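You operate a simulated robot arm through the tools that you are given. There is no shell and no other tool. Be economical: measure what you need, move in short steps, check, and stop when the job is done.

You run a simulated two-armed robot. Do the job below in one go: nothing can be reset, and whatever is moved stays where it is left.

JOB
Take the small brake weight and put it on the oil stand shelf. Open the apron drawer, take the purple gear and leave it in the floor of the apron drawer, then shut the drawer. Take the grey crown from the service bench top and leave it on the carton divider. Put the pink slip gauge on the storage rack bottom board away on the storage rack top board. Fetch the teal crown and set it on top of the orange twist gear. Any order will do. Set down upright: small brake weight.

Only the result counts: the job must be done as asked and must still hold three seconds after the hand-in. Knocking over, shifting, dropping, spilling or breaking anything else fails it.

ROBOT AND FRAMES
Two 7-joint arms with two-finger parallel grippers on one trunk, on a base that drives. Base frame: it is fixed to the floor where the robot stands at the start and does not move with it; the origin is under the middle of the robot, x ahead of it, y to its left, z up; the surface under the hand at the start is at about z = 0.86. Units: m, rad, N and s.
The left shoulder is at the start at [0.02, 0.17, 1.228], the right one opposite. With the tool pointing down near the work surface each hand reaches from about 0.12 to 0.66 m from the robot's upright axis, wherever it stands, measured 20 degrees to its own side. Places, roughly: apron drawer [0.4, -1.1, 0.4]; carton divider (17x13x1 cm) [0.7, -2.8, 0.9]; floor of the apron drawer [0.5, -1.1, 0.3]; grey crown (4x4x4 cm) [0.6, -2.6, 0.9]; oil stand shelf [3.9, -0.4, 0.3]; orange twist gear [0.5, -1, 0.5]; pink slip gauge [1.25, -2.75, 0.5]; purple gear (8x9x7 cm) [1, -0.9, 0.9]; small brake weight [0.5, 0, 1]; storage rack top board [1.2, -2.9, 1.2]; teal crown (4x4x4 cm) [1.3, -3.1, 1.2]. Payload 3.8 kg a hand.
Tool frame (each hand has its own): the origin (TCP) lies between the finger pads and is the grasp point; the fingertips stand 0.03 m ahead of it; z points along the fingers, y is the line along which they close. The gripper opens to 0.11 m. The fingers are 0.02 m wide and 0.01 m thick; the gripper's body (0.048 by 0.112 m) begins 0.055 m behind the TCP.
Orientation is told as [roll, pitch, yaw] about the base's x, y, z axes, in that order, counted from this pose: with the fingers straight down and closing along the base's y, the tool's x points along the base's -x, its y along +y and its z along -z.

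CONTROLS
- The arms move only by the tool move_arm. It takes "left_targets", "right_targets" or both (then of equal length, played together; a hand with none holds still); each is a list of rows, each a list of 7 numbers: the opening, from 0 (shut) to 1 (fully open), then the shift along the tool's x, y, z in units of 100 mm (1.0 is 100 mm), then the turn, a rotation vector about the tool's x, y, z in units of 60 degrees (1.0 is 60 degrees). In form: [[grip, tx, ty, tz, wx, wy, wz], ...]. A call has 1 to 12 rows; each row is the pose to reach, as a shift and turn from the pose commanded when the call began, along the tool's axes at that moment. A call with a number of a shift or a turn outside -1 to 1 is refused whole. Each row takes 0.2 s and may step no farther than 0.05 m and 0.15 rad from the row before; otherwise, or with a gripper value out of range, the whole call is refused. Where a pose cannot be reached the arm comes as near as it can. A force on the tool above 40 N (or 10 N above the force at the start of the call, whichever is more), or a blocked arm, ends the call early, and 0.2 s more pass. The fingers move at their own pace (about 0.072 m/s each) and stop on an object; they squeeze with about 30 N. The grip force told is the motor's: it shows also when the fingers shut on nothing. Time passes only in rows, and 0.2 s behind the last, so rows that repeat a pose let the fingers close. It gives the time, the measured TCP pose, the force on the tool (base axes), the opening and the grip force at its end, in the units of the frame above (readings bear some noise), with the torque about the TCP (base axes, N m) and any sound that the robot's microphone picked up.
- Cameras (640 x 400 px; columns grow to the right, rows downward): "scene" is now at [0.1084, 0.0117, 1.3782]; the picture's right is [0.09, -1.00, 0.00], its down [-0.59, -0.05, -0.80] and it looks along [0.80, 0.07, -0.60] (base axes); focal length 255 px, centre (320, 200). "left" rides on the left gripper at [0.073, -0.017, -0.103] in its tool frame; the picture's right is [0.23, 0.97, 0.00], its down [-0.76, 0.18, -0.62] and it looks along [-0.61, 0.14, 0.78] (tool axes); focal length 222 px, centre (320, 200). "right" rides on the right gripper at [0.072, 0.017, -0.103] in its tool frame; the picture's right is [-0.23, 0.97, 0.00], its down [-0.76, -0.18, -0.62] and it looks along [-0.61, -0.14, 0.78] (tool axes); focal length 222 px, centre (320, 200). There is no depth. A picture from a camera that has moved, and an enlarged one, comes with that camera's place and axes in the base frame and with its lens.
- capture(camera): a new picture of that camera. It takes no simulated time.
- move_column(by): slides the trunk up (or, below 0, down) by that many m; the arms and the scene camera ride with it, the base frame stays. It gives what a move gives, with no picture.
- steer(legs): drives the robot by 1 to 6 legs, each [ahead, turn to the left] in m and rad, along the robot's own axes; the way and the turn of a leg run together, so that a leg with both is an arc; at most 1.5 m and 3.142 rad a leg. The arms and the cameras ride along, it lands a little off, and it stops where it bumps. It gives what a move gives.
- turn_head(pan, tilt): turns the head with the scene camera to pan (to the left, within 1.396 rad either way) and tilt (down, from -0.506 to 1.204), counted from straight ahead of the robot. It gives what a move gives.
- zoom(camera, box): a new picture of the part [left, top, right, bottom] of that camera's present view, enlarged. It takes no simulated time.
- sign_off(): hands the job in; it is judged then, once.

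Work in short steps. Places have to be worked out from the pictures, the camera data and where the tool is seen: move nearer, look again, correct. Check each grasp and each placing, and mend what went wrong. You have 186 turns and 154 pictures in all, those below and enlarged ones among them. Open the grippers and draw the arms clear of the work before you hand the job in, unless the task says otherwise; then end with one line.

The tools are called after "Emit:" as name(argument=value, ...) on one line, values as JSON. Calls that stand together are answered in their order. move_arm: Moves the arms, as the interface text tells. Its arguments: {"type":"object","properties":{"left_targets":{"type":"array","items":{"type":"array","items":{"type":"number"}}},"right_targets":{"type":"array","items":{"type":"array","items":{"type":"number"}}}},"required":[]} The other tools are called the same way: move_column (by) slides the trunk up or down; steer (legs) drives the base; turn_head (pan, tilt) turns the head that bears the scene camera; capture (camera) takes a picture; zoom (camera, box) takes an enlarged picture of a part of a camera's view; sign_off () hands the job in.

At the start:

```text
clock: 0.0
left_eef_pos: [0.3933, 0.1539, 1.1663]
left_ee_rot: [0.001, 0.0, 0.002]
left_contact_force: [-0.6, 0.2, 0.2]
left_moment: [-0.03, 0.01, -0.03]
left_grip_width: 0.1101
left_gripper_force: 0.0
right_eef_pos: [0.4257, -0.1942, 1.15]
right_ee_rot: [0.001, 0.001, 0.0]
right_contact_force: [-0.6, -0.7, 1.2]
right_moment: [0.0, 0.01, 0.01]
right_grip_width: 0.1101
right_gripper_force: 0.2
trunk travel left (down, up): [-0.325, 0.245]
robot x, y, heading: [0.0018, -0.0005, -0.0]
head pan, tilt: [0.093, 0.641]
```

scene: 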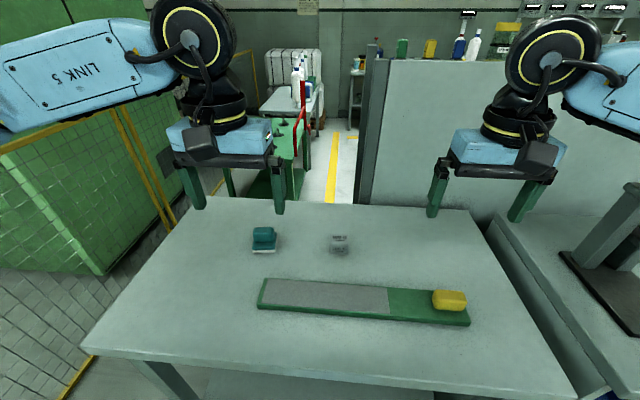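
right: 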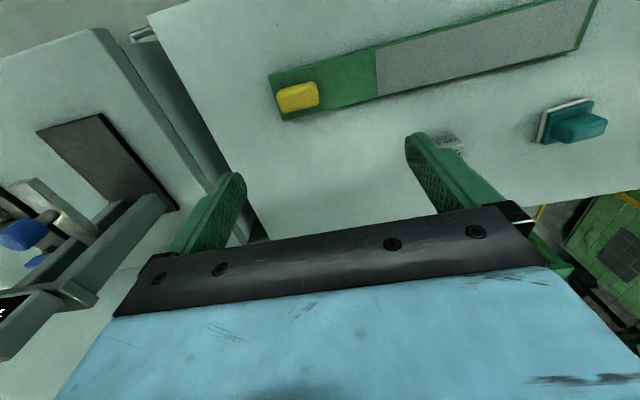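
left: 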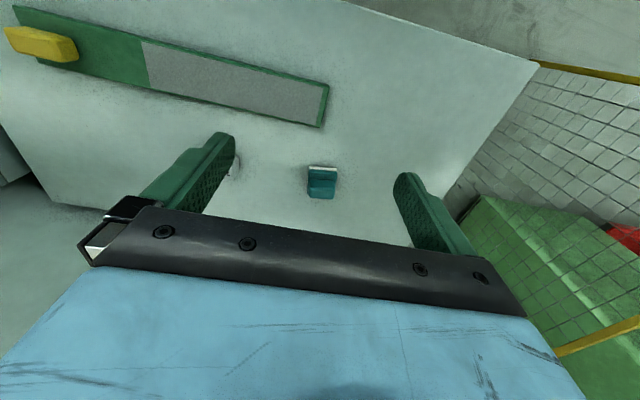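

I'll look closely at the small grey item on the bench, which is probably the brake weight.

Emit:
zoom(camera="scene", box=[290, 210, 390, 272])

Emit:
turn_head(pan=-1.0, tilt=0.5)

Emit:
capture(camera="scene")

```text
6.40 times, centred on (340, 241) of scene
camera zoom: at [0.1084, 0.0117, 1.3782], right [0.09, -1.0, 0.0], down [-0.59, -0.05, -0.8], along [0.8, 0.07, -0.6], focal length 1635 px, centre (192, -62)
```

zoom: 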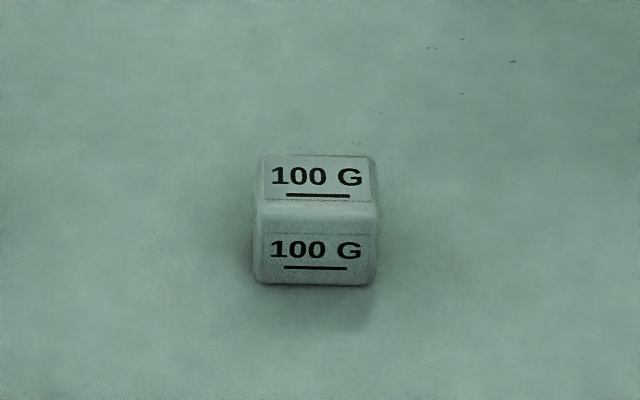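

```text
clock: 1.3
left_eef_pos: [0.3927, 0.1541, 1.1653]
left_ee_rot: [0.001, -0.001, 0.002]
left_contact_force: [-0.2, 0.7, -0.8]
left_moment: [0.0, -0.04, 0.0]
left_grip_width: 0.1101
left_gripper_force: 0.1
right_eef_pos: [0.4256, -0.1955, 1.1499]
right_ee_rot: [0.0, 0.001, 0.001]
right_contact_force: [0.4, -1.5, 0.9]
right_moment: [0.0, 0.02, -0.01]
right_grip_width: 0.1101
right_gripper_force: 0.0
trunk travel left (down, up): [-0.325, 0.245]
robot x, y, heading: [-0.0033, -0.0, 0.001]
head pan, tilt: [-1.0, 0.499]
```

```text
149 pictures are left
camera scene: at [0.0708, -0.0728, 1.3907], right [-0.84, -0.54, 0.0], down [-0.26, 0.4, -0.88], along [0.47, -0.74, -0.48], focal length 255 px, centre (320, 200)
```

scene: 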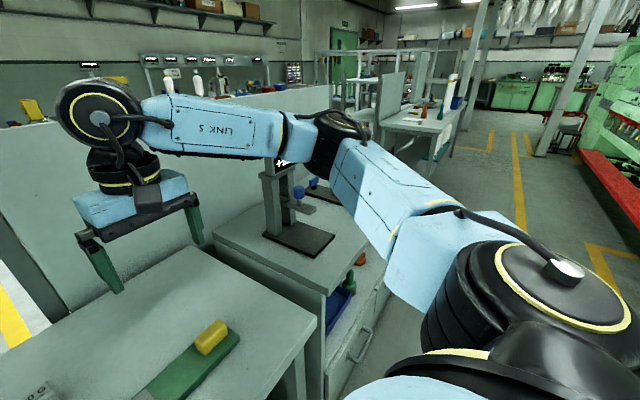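

The 100 G block stands at about (0.58, 0.0) and is roughly 5 cm wide. I'll start moving the left hand over it.

Emit:
move_arm(left_targets=[[1, -0.24, -0.2, 0.25, 0, 0, 0], [1, -0.48, -0.4, 0.5, 0, 0, 0], [1, -0.72, -0.6, 0.72, 0, 0, 0], [1, -0.95, -0.8, 0.95, 0, 0, 0]])

Emit:
move_arm(left_targets=[[1, -0.24, -0.2, 0.0, 0, 0, 0], [1, -0.48, -0.4, 0.1, 0, 0, 0], [1, -0.7, -0.6, 0.2, 0, 0, 0], [1, -0.9, -0.7, 0.4, 0, 0, 0]])

Emit:
capture(camera="left")

```text
clock: 2.3
left_eef_pos: [0.4898, 0.0719, 1.0697]
left_ee_rot: [0.001, 0.001, 0.002]
left_contact_force: [-0.1, -0.7, 0.0]
left_moment: [0.0, -0.02, -0.02]
left_grip_width: 0.1101
left_gripper_force: 0.0
right_eef_pos: [0.4251, -0.1943, 1.15]
right_ee_rot: [0.001, -0.001, -0.001]
right_contact_force: [0.0, -0.7, -0.3]
right_moment: [0.01, -0.02, 0.01]
right_grip_width: 0.1101
right_gripper_force: 0.0
trunk travel left (down, up): [-0.325, 0.245]
robot x, y, heading: [-0.0022, 0.0034, -0.003]
head pan, tilt: [-1.0, 0.499]
```

```text
clock: 3.3
left_eef_pos: [0.5773, 0.0019, 1.0304]
left_ee_rot: [-0.002, 0.0, 0.0]
left_contact_force: [-0.9, -0.1, 0.5]
left_moment: [-0.01, -0.01, -0.01]
left_grip_width: 0.1099
left_gripper_force: 0.1
right_eef_pos: [0.4255, -0.1946, 1.1492]
right_ee_rot: [0.0, 0.001, -0.002]
right_contact_force: [-0.2, -0.2, 0.6]
right_moment: [0.01, -0.02, 0.02]
right_grip_width: 0.11
right_gripper_force: 0.1
trunk travel left (down, up): [-0.325, 0.245]
robot x, y, heading: [-0.0007, 0.0037, 0.0]
head pan, tilt: [-1.0, 0.499]
```

```text
148 pictures are left
camera left: at [0.5055, -0.0138, 1.1327], right [-0.23, 0.97, 0.0], down [0.76, 0.18, 0.62], along [0.61, 0.14, -0.78], focal length 222 px, centre (320, 200)
```

left: 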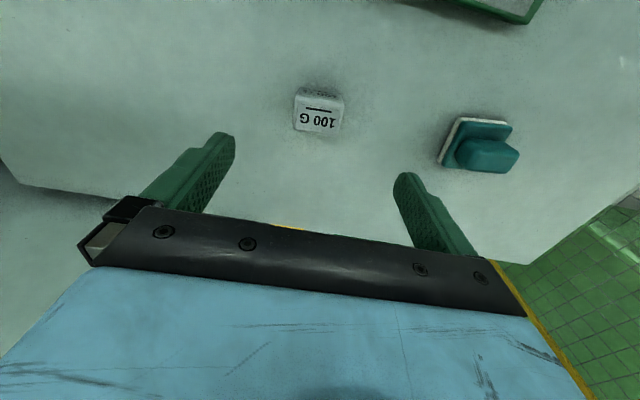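

The block lies at about (0.585, 0.002), nearly under the hand. I'll lower the hand and close it.

Emit:
move_arm(left_targets=[[1, -0.04, 0, 0.4, 0, 0, 0], [1, -0.08, 0, 0.8, 0, 0, 0], [1, -0.08, 0, 0.99, 0, 0, 0]])

Emit:
move_arm(left_targets=[[1, 0, 0, 0.15, 0, 0, 0], [1, 0, 0, 0.33, 0, 0, 0], [0.2, 0, 0, 0.33, 0, 0, 0], [0, 0, 0, 0.33, 0, 0, 0], [0, 0, 0, 0.33, 0, 0, 0]])

Emit:
capture(camera="left")

```text
clock: 4.1
left_eef_pos: [0.5866, 0.0043, 0.9315]
left_ee_rot: [0.001, -0.002, -0.001]
left_contact_force: [0.2, -0.5, 0.6]
left_moment: [-0.02, 0.0, -0.02]
left_grip_width: 0.1101
left_gripper_force: 0.1
right_eef_pos: [0.4258, -0.1948, 1.1502]
right_ee_rot: [0.001, 0.0, 0.0]
right_contact_force: [-0.5, -0.2, 0.2]
right_moment: [-0.04, 0.03, 0.02]
right_grip_width: 0.1099
right_gripper_force: 0.1
trunk travel left (down, up): [-0.325, 0.245]
robot x, y, heading: [-0.0014, 0.0036, 0.002]
head pan, tilt: [-1.0, 0.499]
```

```text
clock: 5.3
left_eef_pos: [0.5793, 0.0055, 0.9018]
left_ee_rot: [0.0, 0.0, 0.002]
left_contact_force: [-0.8, 0.2, -0.1]
left_moment: [-0.02, -0.01, -0.01]
left_grip_width: 0.0497
left_gripper_force: 30.0
left hand out of reach, approached as far as the arm can: row 1, 2, 3, 4, 5
right_eef_pos: [0.4247, -0.1958, 1.1508]
right_ee_rot: [0.0, -0.001, 0.0]
right_contact_force: [0.0, -0.9, 0.8]
right_moment: [0.04, 0.05, 0.01]
right_grip_width: 0.1102
right_gripper_force: 0.0
trunk travel left (down, up): [-0.325, 0.245]
robot x, y, heading: [-0.0005, -0.0035, 0.001]
head pan, tilt: [-1.0, 0.499]
```

```text
147 pictures are left
camera left: at [0.5062, -0.0122, 1.0045], right [-0.23, 0.97, 0.0], down [0.76, 0.18, 0.62], along [0.61, 0.14, -0.78], focal length 222 px, centre (320, 200)
```

left: 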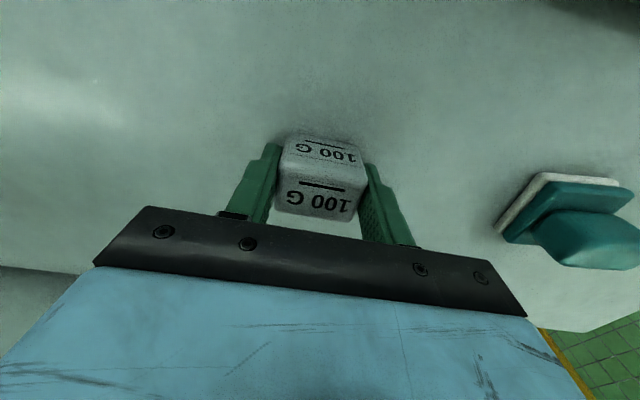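

The block is gripped at 5 cm wide. I'll lift it straight up and draw it back.

Emit:
move_arm(left_targets=[[0, 0, 0, -0.3, 0, 0, 0], [0, 0.0, 0.0, -0.7, 0, 0, 0], [0, 0.3, 0.2, -1, 0, 0, 0], [0, 0.65, 0.5, -1, 0, 0, 0], [0, 1, 0.8, -1, 0, 0, 0]])

Emit:
move_arm(left_targets=[[0, 0.3, 0.2, -0.3, 0, 0, 0], [0, 0.6, 0.4, -0.5, 0, 0, 0], [0, 0.9, 0.6, -0.8, 0, 0, 0]])

Emit:
turn_head(pan=0.0, tilt=0.2)

Emit:
capture(camera="scene")

```text
clock: 6.5
left_eef_pos: [0.4799, 0.0855, 1.0004]
left_ee_rot: [0.001, -0.002, 0.004]
left_contact_force: [-0.2, 0.6, -0.4]
left_moment: [-0.04, 0.0, 0.02]
left_grip_width: 0.0495
left_gripper_force: 30.5
right_eef_pos: [0.4244, -0.1942, 1.1507]
right_ee_rot: [0.0, 0.001, 0.001]
right_contact_force: [-0.2, -0.6, 0.3]
right_moment: [0.0, 0.0, 0.01]
right_grip_width: 0.1099
right_gripper_force: 0.0
trunk travel left (down, up): [-0.325, 0.245]
robot x, y, heading: [-0.0014, 0.0035, 0.001]
head pan, tilt: [-1.0, 0.499]
```

```text
clock: 7.3
left_eef_pos: [0.387, 0.1472, 1.0809]
left_ee_rot: [-0.002, -0.001, 0.002]
left_contact_force: [-0.1, 1.6, -1.1]
left_moment: [0.0, -0.02, -0.02]
left_grip_width: 0.0498
left_gripper_force: 30.1
right_eef_pos: [0.424, -0.1942, 1.1517]
right_ee_rot: [0.001, -0.002, 0.0]
right_contact_force: [0.1, 0.7, 1.2]
right_moment: [-0.04, -0.03, -0.02]
right_grip_width: 0.1101
right_gripper_force: 0.1
trunk travel left (down, up): [-0.325, 0.245]
robot x, y, heading: [-0.0007, 0.0019, -0.004]
head pan, tilt: [-1.0, 0.499]
```

```text
clock: 8.6
left_eef_pos: [0.3876, 0.1455, 1.0787]
left_ee_rot: [-0.001, -0.001, 0.002]
left_contact_force: [-0.1, 0.1, -0.9]
left_moment: [-0.02, -0.02, -0.03]
left_grip_width: 0.0496
left_gripper_force: 29.8
right_eef_pos: [0.4259, -0.1942, 1.1503]
right_ee_rot: [-0.001, -0.002, -0.001]
right_contact_force: [-0.1, 0.4, -0.1]
right_moment: [0.04, 0.01, 0.02]
right_grip_width: 0.1099
right_gripper_force: 0.1
trunk travel left (down, up): [-0.325, 0.245]
robot x, y, heading: [-0.0029, -0.0034, -0.005]
head pan, tilt: [0.0, 0.201]
```

```text
146 pictures are left
camera scene: at [0.1148, 0.0037, 1.4184], right [0.0, -1.0, 0.0], down [-0.2, 0.0, -0.98], along [0.98, 0.0, -0.2], focal length 255 px, centre (320, 200)
```

scene: 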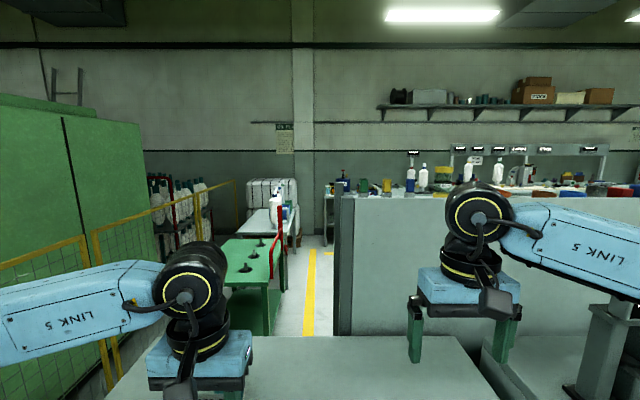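

The weight is held. Before driving I need a map of the area, so I'll look left and right.

Emit:
turn_head(pan=0.8, tilt=0.5)

Emit:
capture(camera="scene")

Emit:
turn_head(pan=-1.39, tilt=0.45)

Emit:
capture(camera="scene")

```text
clock: 9.7
left_eef_pos: [0.3887, 0.1451, 1.0801]
left_ee_rot: [0.001, 0.0, 0.001]
left_contact_force: [0.3, -0.8, -1.8]
left_moment: [-0.01, 0.0, -0.02]
left_grip_width: 0.0492
left_gripper_force: 29.6
right_eef_pos: [0.4247, -0.1945, 1.1495]
right_ee_rot: [0.0, 0.0, 0.0]
right_contact_force: [-0.6, 0.1, 0.3]
right_moment: [0.01, 0.02, 0.03]
right_grip_width: 0.1101
right_gripper_force: 0.1
trunk travel left (down, up): [-0.325, 0.245]
robot x, y, heading: [-0.002, 0.0001, 0.001]
head pan, tilt: [0.799, 0.499]
```

```text
145 pictures are left
camera scene: at [0.0851, 0.0689, 1.3907], right [0.72, -0.7, 0.0], down [-0.33, -0.34, -0.88], along [0.61, 0.63, -0.48], focal length 255 px, centre (320, 200)
```

scene: 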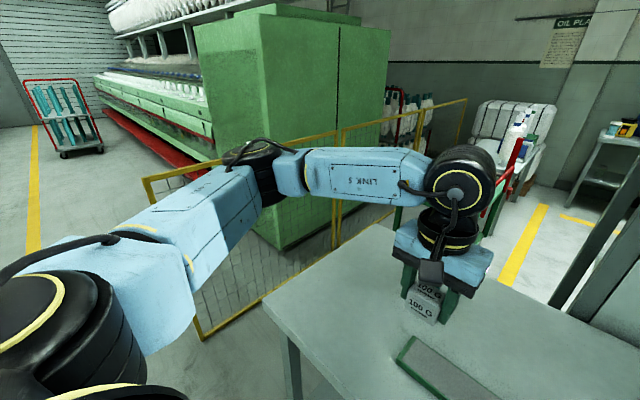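

```text
clock: 11.8
left_eef_pos: [0.3875, 0.144, 1.0803]
left_ee_rot: [0.0, 0.0, 0.0]
left_contact_force: [0.6, 0.0, -2.0]
left_moment: [0.0, -0.03, 0.01]
left_grip_width: 0.0493
left_gripper_force: 30.4
right_eef_pos: [0.4251, -0.1947, 1.1498]
right_ee_rot: [0.0, 0.0, 0.0]
right_contact_force: [-0.8, -0.3, 0.1]
right_moment: [0.03, 0.02, -0.04]
right_grip_width: 0.1102
right_gripper_force: 0.1
trunk travel left (down, up): [-0.325, 0.245]
robot x, y, heading: [-0.0005, -0.0045, 0.004]
head pan, tilt: [-1.389, 0.45]
```

```text
144 pictures are left
camera scene: at [0.0383, -0.0867, 1.3952], right [-0.98, -0.18, 0.0], down [-0.08, 0.43, -0.9], along [0.16, -0.89, -0.44], focal length 255 px, centre (320, 200)
```

scene: 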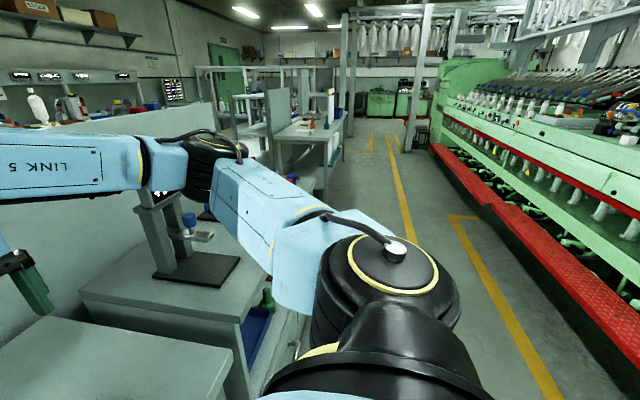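

The bench blocks the way ahead and a fence runs along y≈1.1, while the right aisle is free. I'll back off, turn right and drive to the drawer side, keeping the weight in the left hand.

Emit:
steer(legs=[[-0.4, 0], [0, -1.5708], [0.5, 0]])

Emit:
turn_head(pan=0.75, tilt=0.5)

Emit:
capture(camera="scene")

```text
clock: 20.6
left_eef_pos: [-0.2455, -0.886, 1.0788]
left_ee_rot: [0.0, 0.001, -1.566]
left_contact_force: [0.4, 0.4, -0.9]
left_moment: [0.03, -0.05, 0.02]
left_grip_width: 0.0495
left_gripper_force: 30.2
right_eef_pos: [-0.5847, -0.9255, 1.1493]
right_ee_rot: [0.001, 0.0, -1.566]
right_contact_force: [0.1, 0.4, -0.9]
right_moment: [0.02, 0.0, -0.01]
right_grip_width: 0.1102
right_gripper_force: 0.1
trunk travel left (down, up): [-0.325, 0.245]
robot x, y, heading: [-0.3939, -0.4973, -1.567]
head pan, tilt: [-1.389, 0.45]
```

```text
clock: 22.6
left_eef_pos: [-0.2449, -0.8858, 1.0796]
left_ee_rot: [-0.001, 0.001, -1.564]
left_contact_force: [-0.4, -0.3, -1.5]
left_moment: [0.0, 0.04, 0.0]
left_grip_width: 0.0497
left_gripper_force: 29.9
right_eef_pos: [-0.5848, -0.9239, 1.1494]
right_ee_rot: [0.0, -0.001, -1.567]
right_contact_force: [0.2, 0.0, 0.2]
right_moment: [0.03, -0.01, -0.02]
right_grip_width: 0.1101
right_gripper_force: 0.1
trunk travel left (down, up): [-0.325, 0.245]
robot x, y, heading: [-0.3929, -0.498, -1.565]
head pan, tilt: [0.75, 0.499]
```

```text
143 pictures are left
camera scene: at [-0.3295, -0.582, 1.3907], right [-0.73, -0.68, 0.0], down [-0.33, 0.35, -0.88], along [0.6, -0.64, -0.48], focal length 255 px, centre (320, 200)
```

scene: 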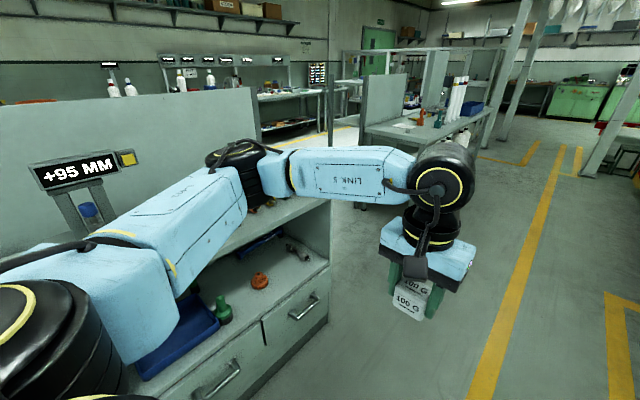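

The passage between this bench and the service bench is wide. I'll drive to face the drawer unit at y≈-1.1.

Emit:
steer(legs=[[0.55, 0], [0, 1.5708]])

Emit:
turn_head(pan=0.0, tilt=0.4)

Emit:
capture(camera="scene")

```text
clock: 29.6
left_eef_pos: [-0.0052, -0.8825, 1.0803]
left_ee_rot: [0.001, 0.001, 0.006]
left_contact_force: [0.3, 0.1, -1.3]
left_moment: [-0.01, 0.01, 0.03]
left_grip_width: 0.0496
left_gripper_force: 30.5
right_eef_pos: [0.0351, -1.2219, 1.1497]
right_ee_rot: [0.001, -0.001, 0.006]
right_contact_force: [0.6, 0.5, 0.8]
right_moment: [-0.01, 0.01, 0.01]
right_grip_width: 0.11
right_gripper_force: 0.0
trunk travel left (down, up): [-0.325, 0.245]
robot x, y, heading: [-0.3933, -1.0309, 0.007]
head pan, tilt: [0.75, 0.499]
```

```text
clock: 30.7
left_eef_pos: [-0.0048, -0.8837, 1.0791]
left_ee_rot: [-0.002, 0.0, 0.008]
left_contact_force: [0.3, -0.8, -1.3]
left_moment: [-0.01, 0.01, 0.01]
left_grip_width: 0.0496
left_gripper_force: 29.7
right_eef_pos: [0.0356, -1.2239, 1.15]
right_ee_rot: [0.002, -0.001, 0.005]
right_contact_force: [0.2, 0.7, 0.0]
right_moment: [-0.02, 0.02, 0.0]
right_grip_width: 0.11
right_gripper_force: 0.0
trunk travel left (down, up): [-0.325, 0.245]
robot x, y, heading: [-0.3882, -1.031, 0.009]
head pan, tilt: [0.0, 0.4]
```

```text
142 pictures are left
camera scene: at [-0.2774, -1.0267, 1.3998], right [0.01, -1.0, 0.0], down [-0.39, 0.0, -0.92], along [0.92, 0.01, -0.39], focal length 255 px, centre (320, 200)
```

scene: 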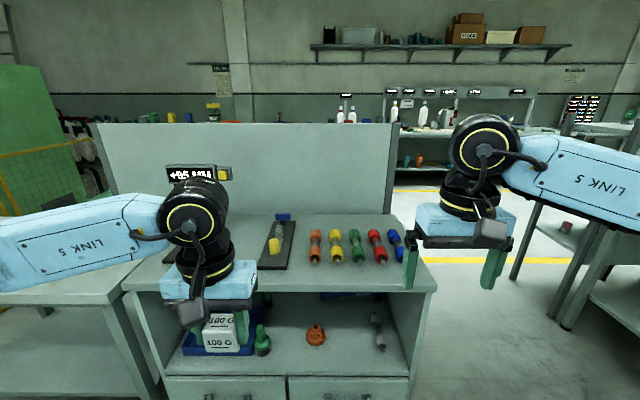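

I don't see a purple gear on this bench from here, so I'll zoom in on the bench top and the shelf.

Emit:
zoom(camera="scene", box=[120, 150, 440, 350])

Emit:
turn_head(pan=0.0, tilt=0.8)

Emit:
capture(camera="scene")

```text
2.00 times, centred on (280, 250) of scene
camera zoom: at [-0.2774, -1.0267, 1.3998], right [0.01, -1.0, 0.0], down [-0.39, 0.0, -0.92], along [0.92, 0.01, -0.39], focal length 511 px, centre (400, 100)
```

zoom: 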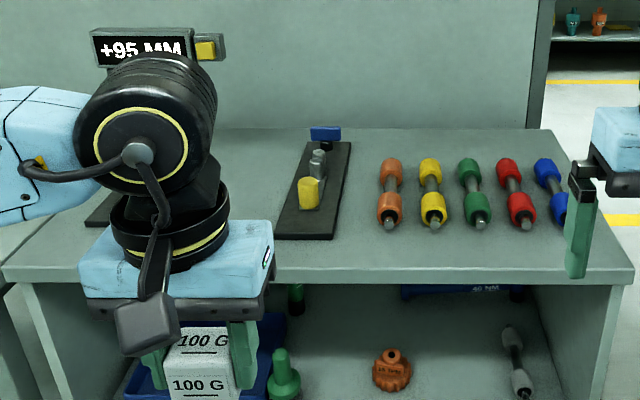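

```text
clock: 31.5
left_eef_pos: [-0.0048, -0.8835, 1.0793]
left_ee_rot: [-0.001, -0.001, 0.007]
left_contact_force: [0.1, -0.5, -1.0]
left_moment: [-0.03, 0.02, -0.03]
left_grip_width: 0.0493
left_gripper_force: 30.0
right_eef_pos: [0.0355, -1.2231, 1.1501]
right_ee_rot: [0.001, -0.002, 0.005]
right_contact_force: [0.5, 0.0, 0.2]
right_moment: [0.0, 0.01, 0.01]
right_grip_width: 0.11
right_gripper_force: 0.0
trunk travel left (down, up): [-0.325, 0.245]
robot x, y, heading: [-0.3945, -1.0292, 0.008]
head pan, tilt: [0.0, 0.799]
```

```text
140 pictures are left
camera scene: at [-0.2893, -1.0268, 1.3648], right [0.01, -1.0, 0.0], down [-0.72, 0.0, -0.7], along [0.7, 0.0, -0.72], focal length 255 px, centre (320, 200)
```

scene: 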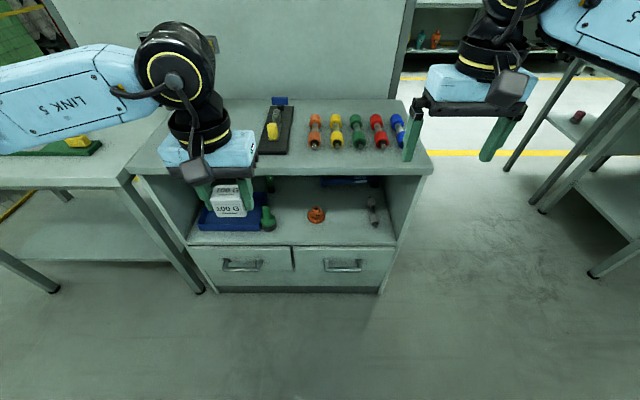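

The right-hand drawer, with its handle at about (0.27, -1.12, 0.4), is the apron drawer, and the orange twist gear sits on the shelf above it. The purple gear must be behind the panel. I'll drive through the gap at y≈-1.98 to the far side.

Emit:
steer(legs=[[0, -1.5708], [0.95, 0], [0, 1.5708], [1.4, 0]])

Emit:
turn_head(pan=0.7, tilt=0.4)

Emit:
capture(camera="scene")

Emit:
turn_head(pan=-0.9, tilt=0.4)

Emit:
capture(camera="scene")

```text
clock: 50.8
left_eef_pos: [1.4276, -1.7984, 1.0805]
left_ee_rot: [0.0, -0.002, 0.022]
left_contact_force: [0.7, -0.2, -0.9]
left_moment: [0.01, 0.01, 0.0]
left_grip_width: 0.0496
left_gripper_force: 29.8
right_eef_pos: [1.4721, -2.1378, 1.1491]
right_ee_rot: [0.002, 0.0, 0.02]
right_contact_force: [-0.1, 0.4, 1.0]
right_moment: [-0.03, -0.01, 0.0]
right_grip_width: 0.1099
right_gripper_force: 0.1
trunk travel left (down, up): [-0.325, 0.245]
robot x, y, heading: [1.0404, -1.9529, 0.021]
head pan, tilt: [0.0, 0.799]
```

```text
clock: 51.8
left_eef_pos: [1.4285, -1.797, 1.0791]
left_ee_rot: [0.001, 0.0, 0.023]
left_contact_force: [0.5, 0.0, -1.8]
left_moment: [-0.01, 0.01, 0.0]
left_grip_width: 0.0494
left_gripper_force: 30.1
right_eef_pos: [1.4717, -2.1383, 1.1491]
right_ee_rot: [-0.002, 0.0, 0.021]
right_contact_force: [-0.4, 0.5, 0.0]
right_moment: [0.0, 0.02, 0.02]
right_grip_width: 0.11
right_gripper_force: 0.0
trunk travel left (down, up): [-0.325, 0.245]
robot x, y, heading: [1.0433, -1.9518, 0.021]
head pan, tilt: [0.7, 0.4]
```

```text
139 pictures are left
camera scene: at [1.134, -1.8875, 1.3998], right [0.66, -0.75, 0.0], down [-0.29, -0.26, -0.92], along [0.69, 0.61, -0.39], focal length 255 px, centre (320, 200)
```

scene: 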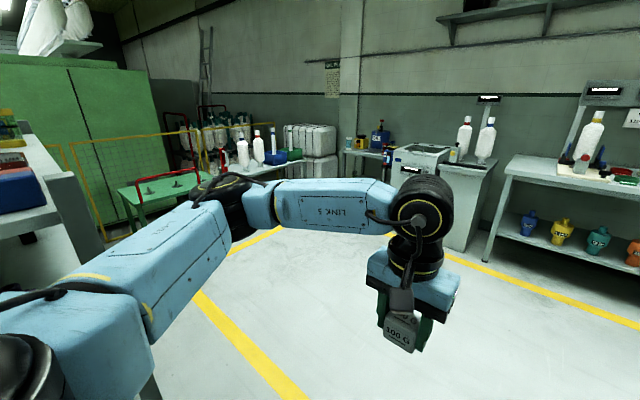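

```text
clock: 53.5
left_eef_pos: [1.4277, -1.8003, 1.0804]
left_ee_rot: [-0.001, -0.001, 0.021]
left_contact_force: [0.5, 0.5, -1.0]
left_moment: [-0.02, 0.05, -0.02]
left_grip_width: 0.0497
left_gripper_force: 29.8
right_eef_pos: [1.4713, -2.1381, 1.1507]
right_ee_rot: [0.0, 0.001, 0.021]
right_contact_force: [-0.1, 0.2, -0.7]
right_moment: [0.01, -0.01, 0.0]
right_grip_width: 0.11
right_gripper_force: 0.0
trunk travel left (down, up): [-0.325, 0.245]
robot x, y, heading: [1.0423, -1.9508, 0.023]
head pan, tilt: [-0.901, 0.4]
```

```text
138 pictures are left
camera scene: at [1.1235, -2.0199, 1.3998], right [-0.77, -0.64, 0.0], down [-0.25, 0.3, -0.92], along [0.59, -0.71, -0.39], focal length 255 px, centre (320, 200)
```

scene: 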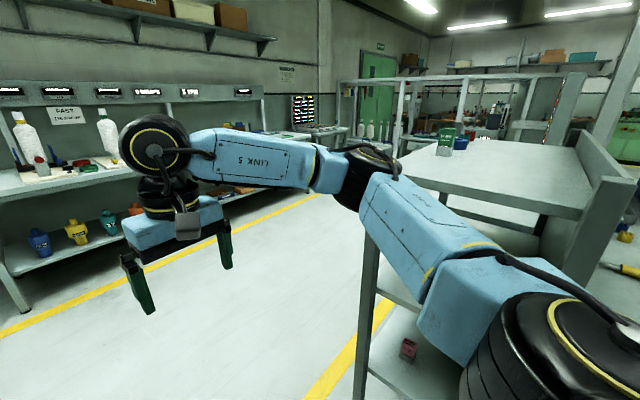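

The rack is on the right, and a shelf stands behind the panel on the left. I'll drive on and turn left for a better view of the panel's back and the oil stand.

Emit:
steer(legs=[[0.85, 0], [0, 1.55]])

Emit:
turn_head(pan=0.75, tilt=0.5)

Emit:
capture(camera="scene")

Emit:
turn_head(pan=-0.6, tilt=0.4)

Emit:
capture(camera="scene")

```text
clock: 61.9
left_eef_pos: [1.7478, -1.5484, 1.0803]
left_ee_rot: [0.001, 0.0, 1.59]
left_contact_force: [-0.8, -0.2, -2.2]
left_moment: [-0.02, -0.01, 0.02]
left_grip_width: 0.0496
left_gripper_force: 29.6
right_eef_pos: [2.0868, -1.5047, 1.1501]
right_ee_rot: [0.001, 0.002, 1.587]
right_contact_force: [-0.2, 0.3, 0.6]
right_moment: [0.0, 0.0, 0.0]
right_grip_width: 0.1102
right_gripper_force: 0.1
trunk travel left (down, up): [-0.325, 0.245]
robot x, y, heading: [1.9028, -1.9352, 1.587]
head pan, tilt: [-0.901, 0.4]
```

```text
clock: 63.6
left_eef_pos: [1.7476, -1.55, 1.0801]
left_ee_rot: [0.001, 0.001, 1.589]
left_contact_force: [-1.1, 0.0, -0.9]
left_moment: [-0.01, 0.0, 0.02]
left_grip_width: 0.0496
left_gripper_force: 30.0
right_eef_pos: [2.0872, -1.5052, 1.148]
right_ee_rot: [0.0, 0.0, 1.588]
right_contact_force: [-1.0, 0.2, 0.1]
right_moment: [-0.01, -0.02, 0.01]
right_grip_width: 0.1104
right_gripper_force: 0.0
trunk travel left (down, up): [-0.325, 0.245]
robot x, y, heading: [1.8997, -1.9304, 1.59]
head pan, tilt: [0.75, 0.499]
```

```text
137 pictures are left
camera scene: at [1.8371, -1.8435, 1.3907], right [0.72, 0.69, 0.0], down [0.33, -0.34, -0.88], along [-0.61, 0.63, -0.48], focal length 255 px, centre (320, 200)
```

scene: 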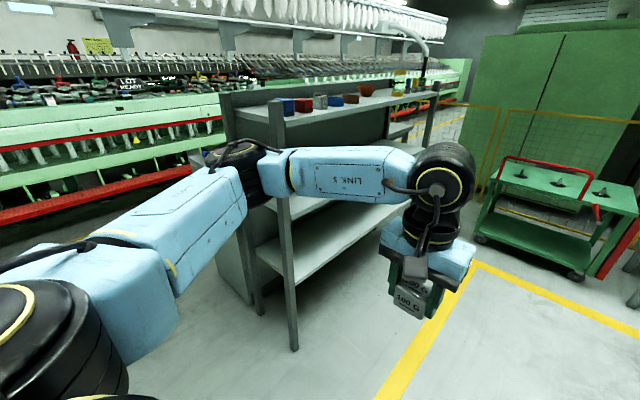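

```text
clock: 65.1
left_eef_pos: [1.7471, -1.548, 1.0798]
left_ee_rot: [0.0, 0.0, 1.589]
left_contact_force: [0.8, 0.3, -1.3]
left_moment: [0.0, -0.03, 0.0]
left_grip_width: 0.0495
left_gripper_force: 30.1
right_eef_pos: [2.0866, -1.5051, 1.1491]
right_ee_rot: [-0.001, 0.0, 1.588]
right_contact_force: [0.1, 0.0, 0.6]
right_moment: [-0.02, 0.06, 0.0]
right_grip_width: 0.1099
right_gripper_force: 0.1
trunk travel left (down, up): [-0.325, 0.245]
robot x, y, heading: [1.8996, -1.9326, 1.585]
head pan, tilt: [-0.6, 0.4]
```

```text
136 pictures are left
camera scene: at [1.9512, -1.8316, 1.3998], right [0.84, -0.55, 0.0], down [-0.21, -0.33, -0.92], along [0.51, 0.77, -0.39], focal length 255 px, centre (320, 200)
```

scene: 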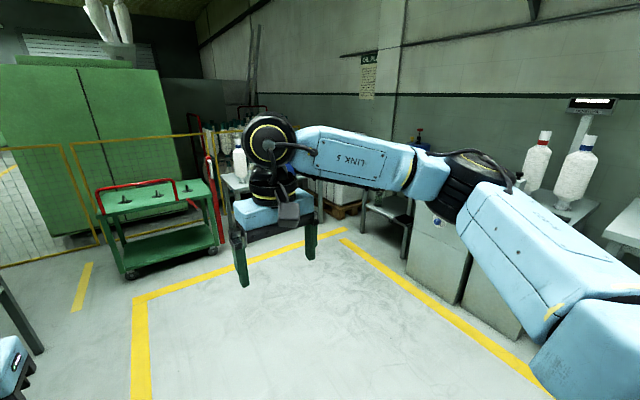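

The oil stand shows at far right-center. I'll drive ahead to y≈-0.43, turn right to face +x, and approach.

Emit:
steer(legs=[[1.45, 0], [0, -1.585], [0.9, 0]])

Emit:
turn_head(pan=0.0, tilt=0.5)

Emit:
capture(camera="scene")

```text
clock: 80.5
left_eef_pos: [3.1681, -0.3189, 1.0793]
left_ee_rot: [0.0, -0.001, 0.005]
left_contact_force: [0.1, -0.8, -0.8]
left_moment: [-0.01, 0.01, -0.01]
left_grip_width: 0.0495
left_gripper_force: 30.1
right_eef_pos: [3.2062, -0.6591, 1.1501]
right_ee_rot: [-0.001, -0.001, 0.003]
right_contact_force: [-0.1, 0.4, -0.2]
right_moment: [0.03, 0.02, 0.0]
right_grip_width: 0.1102
right_gripper_force: 0.1
trunk travel left (down, up): [-0.325, 0.245]
robot x, y, heading: [2.7781, -0.4674, 0.006]
head pan, tilt: [-0.6, 0.4]
```

```text
clock: 81.5
left_eef_pos: [3.1685, -0.3186, 1.0797]
left_ee_rot: [0.0, 0.003, 0.007]
left_contact_force: [1.0, 0.8, -0.3]
left_moment: [-0.01, 0.02, -0.03]
left_grip_width: 0.0495
left_gripper_force: 30.2
right_eef_pos: [3.2068, -0.6597, 1.1501]
right_ee_rot: [0.001, -0.001, 0.004]
right_contact_force: [0.0, 0.2, 0.0]
right_moment: [0.01, 0.03, 0.0]
right_grip_width: 0.1099
right_gripper_force: 0.2
trunk travel left (down, up): [-0.325, 0.245]
robot x, y, heading: [2.7802, -0.469, 0.01]
head pan, tilt: [0.0, 0.499]
```

```text
135 pictures are left
camera scene: at [2.8928, -0.4618, 1.3907], right [0.0, -1.0, 0.0], down [-0.48, 0.0, -0.88], along [0.88, 0.0, -0.48], focal length 255 px, centre (320, 200)
```

scene: 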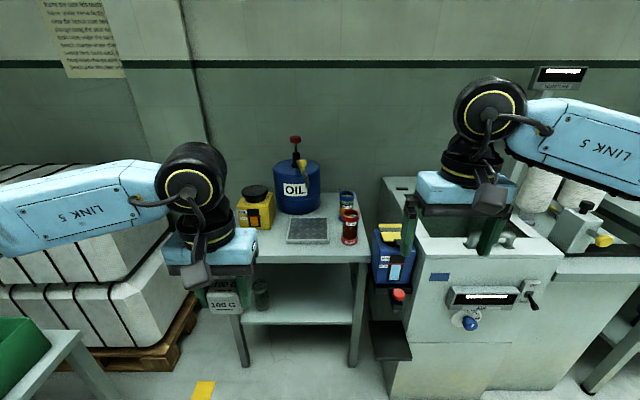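

The oil stand's shelf has its front edge at about x 3.68 and z 0.3, with the top at about 0.72. A tilted hand is needed to place under the top. I'll tuck the right arm, then drive closer.

Emit:
move_arm(right_targets=[[1, 0.3, 0, -0.3, 0, 0, 0], [1, 0.6, 0, -0.6, 0, 0, 0], [1, 1, 0, -0.8, 0, 0, 0]])

Emit:
move_arm(right_targets=[[1, 0.3, 0, -0.3, 0, 0, 0], [1, 0.6, 0, -0.6, 0, 0, 0], [1, 0.8, 0, -0.8, 0, 0, 0]])

Emit:
steer(legs=[[0.36, 0]])

Emit:
turn_head(pan=0.0, tilt=0.8)

Emit:
capture(camera="scene")

Emit:
capture(camera="left")

```text
clock: 82.2
left_eef_pos: [3.1656, -0.3191, 1.0795]
left_ee_rot: [-0.001, -0.002, 0.005]
left_contact_force: [-0.8, -0.6, -0.5]
left_moment: [-0.01, -0.02, -0.03]
left_grip_width: 0.0495
left_gripper_force: 30.1
right_eef_pos: [3.1041, -0.6595, 1.2278]
right_ee_rot: [0.0, -0.003, 0.001]
right_contact_force: [0.1, 0.6, 0.2]
right_moment: [-0.01, -0.04, 0.02]
right_grip_width: 0.11
right_gripper_force: 0.0
trunk travel left (down, up): [-0.325, 0.245]
robot x, y, heading: [2.779, -0.4652, 0.005]
head pan, tilt: [0.0, 0.499]
```

```text
clock: 83.0
left_eef_pos: [3.1669, -0.3182, 1.081]
left_ee_rot: [0.001, 0.0, 0.005]
left_contact_force: [0.6, -0.2, -0.7]
left_moment: [-0.03, -0.01, 0.02]
left_grip_width: 0.0493
left_gripper_force: 29.9
right_eef_pos: [3.0244, -0.6587, 1.3101]
right_ee_rot: [0.002, 0.001, 0.003]
right_contact_force: [-0.5, 0.3, 0.0]
right_moment: [0.0, -0.03, -0.05]
right_grip_width: 0.1101
right_gripper_force: 0.1
trunk travel left (down, up): [-0.325, 0.245]
robot x, y, heading: [2.7802, -0.4656, 0.006]
head pan, tilt: [0.0, 0.499]
```

```text
clock: 85.3
left_eef_pos: [3.5225, -0.321, 1.0801]
left_ee_rot: [0.0, -0.001, -0.002]
left_contact_force: [0.0, 0.6, -0.6]
left_moment: [0.0, 0.03, -0.03]
left_grip_width: 0.0496
left_gripper_force: 30.1
right_eef_pos: [3.3786, -0.6603, 1.3089]
right_ee_rot: [-0.003, 0.001, -0.005]
right_contact_force: [-0.9, 0.8, -0.8]
right_moment: [-0.03, -0.01, -0.02]
right_grip_width: 0.1101
right_gripper_force: 0.0
trunk travel left (down, up): [-0.325, 0.245]
robot x, y, heading: [3.1345, -0.4639, -0.005]
head pan, tilt: [0.0, 0.499]
```

```text
clock: 86.1
left_eef_pos: [3.5209, -0.3209, 1.0794]
left_ee_rot: [0.001, 0.001, -0.002]
left_contact_force: [0.1, -0.5, -1.0]
left_moment: [0.01, 0.02, 0.02]
left_grip_width: 0.0496
left_gripper_force: 30.2
right_eef_pos: [3.3779, -0.6596, 1.3099]
right_ee_rot: [-0.001, 0.001, -0.004]
right_contact_force: [0.1, -0.2, 0.2]
right_moment: [-0.02, 0.0, 0.01]
right_grip_width: 0.11
right_gripper_force: 0.0
trunk travel left (down, up): [-0.325, 0.245]
robot x, y, heading: [3.1348, -0.4674, -0.004]
head pan, tilt: [0.0, 0.799]
```

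```text
134 pictures are left
camera scene: at [3.2355, -0.4622, 1.3648], right [0.0, -1.0, 0.0], down [-0.72, 0.0, -0.7], along [0.7, 0.0, -0.72], focal length 255 px, centre (320, 200)
```

scene: 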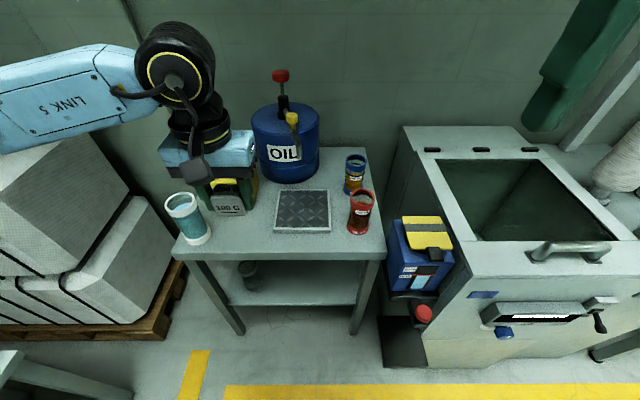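

```text
133 pictures are left
camera left: at [3.4484, -0.3372, 1.1828], right [-0.23, 0.97, 0.0], down [0.76, 0.18, 0.62], along [0.61, 0.14, -0.78], focal length 222 px, centre (320, 200)
```

left: 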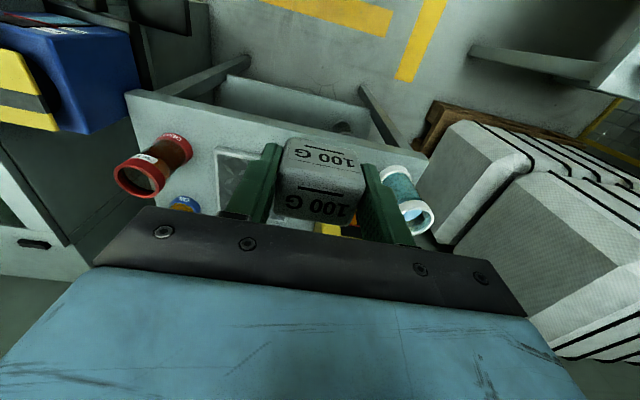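

The free spot on the stand top is between the teal cup and the mat, near (3.71, -0.22). I'll regrasp there with a tilted hand. I'll lower the trunk slightly and move the hand over the spot.

Emit:
move_column(by=-0.14)

Emit:
move_arm(left_targets=[[0, -0.4, 0.25, 0, 0, 0, 0], [0, -0.8, 0.5, 0, 0, 0, 0], [0, -1, 0.8, 0, 0, 0, 0]])

Emit:
move_arm(left_targets=[[0, -0.3, 0.1, 0, 0, 0, 0], [0, -0.6, 0.2, 0, 0, 0, 0], [0, -0.87, 0.2, 0, 0, 0, 0]])

Emit:
capture(camera="scene")

Emit:
capture(camera="left")

```text
clock: 87.8
left_eef_pos: [3.5209, -0.3214, 0.9407]
left_ee_rot: [0.001, 0.001, -0.001]
left_contact_force: [-0.4, 0.4, -0.5]
left_moment: [0.0, -0.02, 0.03]
left_grip_width: 0.0495
left_gripper_force: 29.5
right_eef_pos: [3.3771, -0.6598, 1.1708]
right_ee_rot: [0.0, -0.001, -0.003]
right_contact_force: [0.4, 0.5, -1.3]
right_moment: [0.04, 0.01, 0.01]
right_grip_width: 0.1098
right_gripper_force: 0.0
trunk travel left (down, up): [-0.185, 0.385]
robot x, y, heading: [3.1312, -0.4714, -0.004]
head pan, tilt: [0.0, 0.799]
```

```text
clock: 88.6
left_eef_pos: [3.6202, -0.2384, 0.9391]
left_ee_rot: [-0.002, 0.001, -0.001]
left_contact_force: [-0.3, 0.0, -2.3]
left_moment: [0.0, 0.03, 0.0]
left_grip_width: 0.0494
left_gripper_force: 30.0
right_eef_pos: [3.3764, -0.6591, 1.1685]
right_ee_rot: [-0.001, 0.001, -0.003]
right_contact_force: [-0.6, -0.1, -0.3]
right_moment: [-0.02, -0.02, -0.02]
right_grip_width: 0.1101
right_gripper_force: 0.1
trunk travel left (down, up): [-0.185, 0.385]
robot x, y, heading: [3.1323, -0.4651, 0.003]
head pan, tilt: [0.0, 0.799]
```

```text
clock: 89.4
left_eef_pos: [3.7078, -0.2232, 0.9405]
left_ee_rot: [0.0, -0.001, -0.003]
left_contact_force: [-0.8, 0.9, -1.0]
left_moment: [-0.01, 0.05, 0.01]
left_grip_width: 0.0493
left_gripper_force: 30.3
right_eef_pos: [3.3776, -0.6607, 1.1705]
right_ee_rot: [-0.001, 0.001, -0.002]
right_contact_force: [0.5, -0.2, -0.3]
right_moment: [0.0, 0.04, -0.03]
right_grip_width: 0.1098
right_gripper_force: 0.0
trunk travel left (down, up): [-0.185, 0.385]
robot x, y, heading: [3.1331, -0.4687, -0.002]
head pan, tilt: [0.0, 0.799]
```

```text
132 pictures are left
camera scene: at [3.2359, -0.4626, 1.2247], right [0.0, -1.0, 0.0], down [-0.72, 0.0, -0.7], along [0.7, 0.0, -0.72], focal length 255 px, centre (320, 200)
```

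scene: 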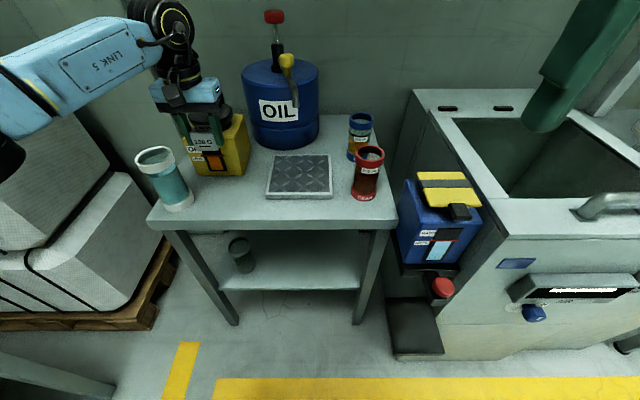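

```text
131 pictures are left
camera left: at [3.6349, -0.2396, 1.0423], right [-0.23, 0.97, 0.0], down [0.76, 0.18, 0.62], along [0.61, 0.14, -0.78], focal length 222 px, centre (320, 200)
```

left: 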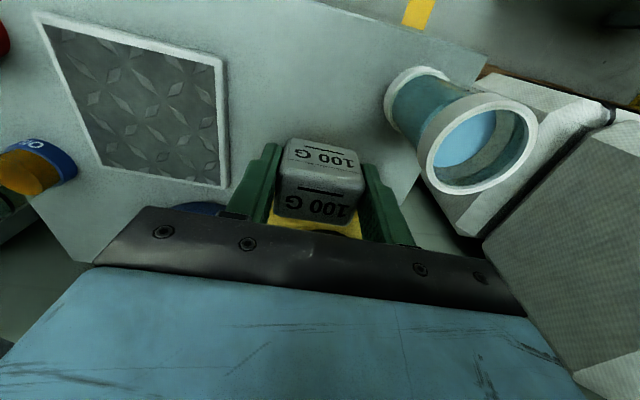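

The spot is clear with about 4 cm to the cup. I'll lower to just above the surface.

Emit:
move_arm(left_targets=[[0, 0, -0.1, 0.4, 0, 0, 0], [0, 0, -0.1, 0.8, 0, 0, 0], [0, 0, -0.1, 1, 0, 0, 0]])

Emit:
move_arm(left_targets=[[0, 0, 0, 0.4, 0, 0, 0], [0, 0, 0, 0.66, 0, 0, 0]])

Emit:
zoom(camera="scene", box=[120, 80, 320, 240])

```text
clock: 90.2
left_eef_pos: [3.7087, -0.2318, 0.8404]
left_ee_rot: [0.0, 0.0, -0.002]
left_contact_force: [-0.5, -0.1, -0.6]
left_moment: [0.0, 0.07, 0.01]
left_grip_width: 0.0496
left_gripper_force: 29.8
right_eef_pos: [3.3769, -0.6594, 1.1693]
right_ee_rot: [0.001, 0.001, -0.003]
right_contact_force: [0.0, -0.7, -0.5]
right_moment: [-0.02, 0.01, 0.0]
right_grip_width: 0.11
right_gripper_force: 0.0
trunk travel left (down, up): [-0.185, 0.385]
robot x, y, heading: [3.1336, -0.4684, -0.003]
head pan, tilt: [0.0, 0.799]
```

```text
clock: 90.8
left_eef_pos: [3.7104, -0.2289, 0.79]
left_ee_rot: [-0.005, -0.017, 0.004]
left_contact_force: [-9.9, 0.3, 12.7]
left_moment: [0.44, 0.34, 0.37]
left_grip_width: 0.0496
left_gripper_force: 30.2
right_eef_pos: [3.3748, -0.6588, 1.17]
right_ee_rot: [0.0, -0.002, -0.002]
right_contact_force: [0.9, 0.0, -0.6]
right_moment: [-0.01, 0.0, 0.03]
right_grip_width: 0.11
right_gripper_force: 0.0
trunk travel left (down, up): [-0.185, 0.385]
robot x, y, heading: [3.1332, -0.4644, -0.004]
head pan, tilt: [0.0, 0.799]
stopped in row 2 (left hand): the force on the tool passed its limit at 79 N (the readings are from after the stop); the commanded pose is now the measured one
```

```text
2.50 times, centred on (220, 160) of scene
camera zoom: at [3.2339, -0.4624, 1.225], right [0.0, -1.0, 0.0], down [-0.72, 0.0, -0.7], along [0.7, 0.0, -0.72], focal length 639 px, centre (570, 300)
```

zoom: 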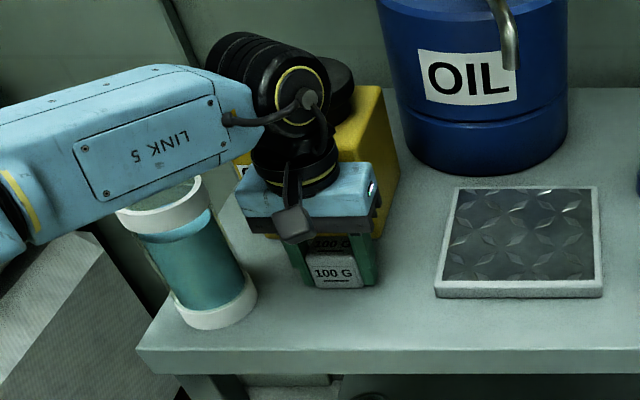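

Contact came at z 0.79, so the surface is at about 0.748. I'll release the block gently, then check the forearm's clearance to the cup.

Emit:
move_arm(left_targets=[[0, 0, 0, -0.02, 0, 0, 0], [0.3, 0, 0, -0.02, 0, 0, 0], [0.8, 0, 0, -0.02, 0, 0, 0], [1, 0, 0, -0.02, 0, 0, 0], [1, 0, 0, -0.02, 0, 0, 0]])

Emit:
move_arm(left_targets=[[1, 0, 0, -0.3, 0, 0, 0], [1, 0, 0, -0.7, 0, 0, 0], [1, 0, 0, -1, 0, 0, 0]])

Emit:
capture(camera="scene")

Emit:
capture(camera="left")

```text
clock: 92.0
left_eef_pos: [3.7124, -0.229, 0.79]
left_ee_rot: [-0.001, -0.017, 0.003]
left_contact_force: [2.2, -1.8, 11.0]
left_moment: [0.59, 0.07, 0.01]
left_grip_width: 0.1088
left_gripper_force: 0.1
right_eef_pos: [3.3772, -0.6597, 1.1705]
right_ee_rot: [0.0, -0.001, -0.001]
right_contact_force: [-0.1, -0.8, 0.0]
right_moment: [0.0, 0.0, 0.02]
right_grip_width: 0.1101
right_gripper_force: 0.0
trunk travel left (down, up): [-0.185, 0.385]
robot x, y, heading: [3.1343, -0.4619, -0.003]
head pan, tilt: [0.0, 0.799]
```

```text
clock: 92.8
left_eef_pos: [3.7111, -0.2291, 0.8904]
left_ee_rot: [-0.004, -0.015, 0.002]
left_contact_force: [-0.1, -0.2, -0.1]
left_moment: [0.01, 0.03, -0.03]
left_grip_width: 0.11
left_gripper_force: 0.0
right_eef_pos: [3.3765, -0.6598, 1.1695]
right_ee_rot: [0.0, -0.002, -0.003]
right_contact_force: [0.4, 0.5, -0.3]
right_moment: [0.0, -0.02, 0.03]
right_grip_width: 0.1098
right_gripper_force: 0.0
trunk travel left (down, up): [-0.185, 0.385]
robot x, y, heading: [3.131, -0.4627, -0.005]
head pan, tilt: [0.0, 0.799]
```

```text
129 pictures are left
camera scene: at [3.2353, -0.4623, 1.2247], right [0.0, -1.0, 0.0], down [-0.72, 0.0, -0.7], along [0.7, 0.0, -0.72], focal length 255 px, centre (320, 200)
```

scene: 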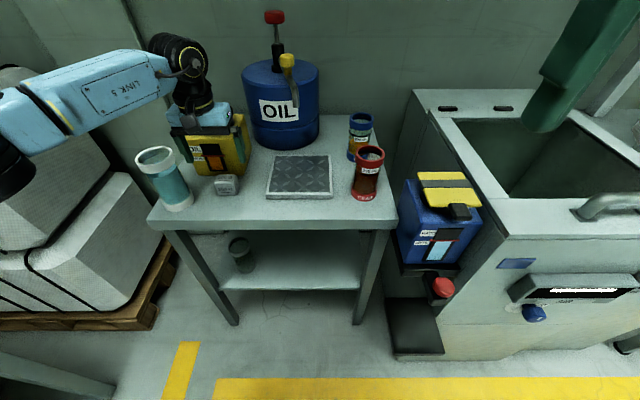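

```text
128 pictures are left
camera left: at [3.6366, -0.2461, 0.9924], right [-0.23, 0.97, -0.01], down [0.75, 0.18, 0.63], along [0.62, 0.14, -0.77], focal length 222 px, centre (320, 200)
```

left: 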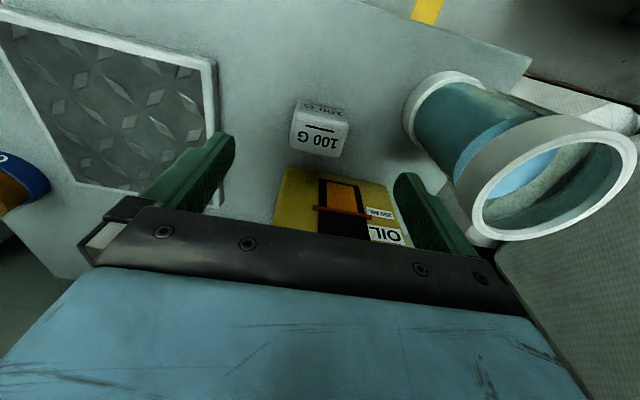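

The block stands freely and nothing else moved. I'll tilt the left hand by 60° so the fingers point forward and down, staying above the block.

Emit:
move_arm(left_targets=[[1, 0.05, 0, 0, 0, -0.125, 0], [1, 0.1, 0, 0, 0, -0.25, 0], [1, 0.1, 0, 0, 0, -0.375, 0], [1, 0.1, 0, 0, 0, -0.5, 0], [1, 0.1, 0, 0, 0, -0.625, 0], [1, 0.1, 0, 0, 0, -0.75, 0], [1, 0.1, 0, 0, 0, -0.875, 0], [1, 0.1, 0, 0, 0, -1, 0]])

Emit:
capture(camera="scene")

Emit:
capture(camera="left")

```text
clock: 94.6
left_eef_pos: [3.702, -0.2352, 0.8907]
left_ee_rot: [-0.007, -1.038, 0.005]
left_contact_force: [-0.1, 0.1, 0.5]
left_moment: [-0.01, -0.03, -0.01]
left_grip_width: 0.1099
left_gripper_force: 0.0
left hand out of reach, approached as far as the arm can: row 8
right_eef_pos: [3.3775, -0.6598, 1.1696]
right_ee_rot: [0.002, 0.0, -0.003]
right_contact_force: [0.6, -0.4, 1.4]
right_moment: [0.03, -0.02, 0.0]
right_grip_width: 0.1101
right_gripper_force: 0.0
trunk travel left (down, up): [-0.185, 0.385]
robot x, y, heading: [3.1338, -0.4658, -0.001]
head pan, tilt: [0.0, 0.799]
```

```text
127 pictures are left
camera scene: at [3.2356, -0.4629, 1.2248], right [0.0, -1.0, 0.0], down [-0.72, 0.0, -0.7], along [0.7, 0.0, -0.72], focal length 255 px, centre (320, 200)
```

scene: 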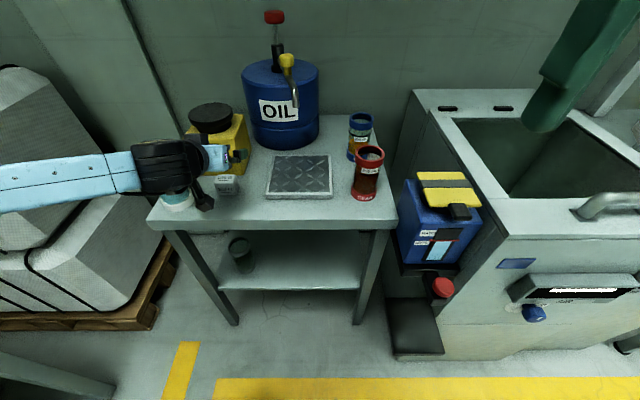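

```text
126 pictures are left
camera left: at [3.5752, -0.2515, 0.8799], right [-0.11, 0.97, -0.2], down [-0.15, 0.18, 0.97], along [0.98, 0.14, 0.12], focal length 222 px, centre (320, 200)
```

left: 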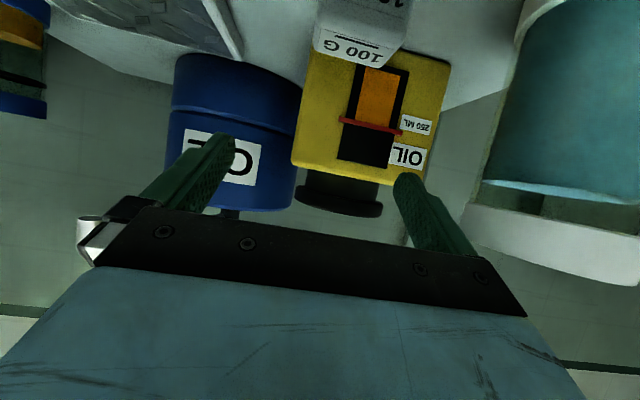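

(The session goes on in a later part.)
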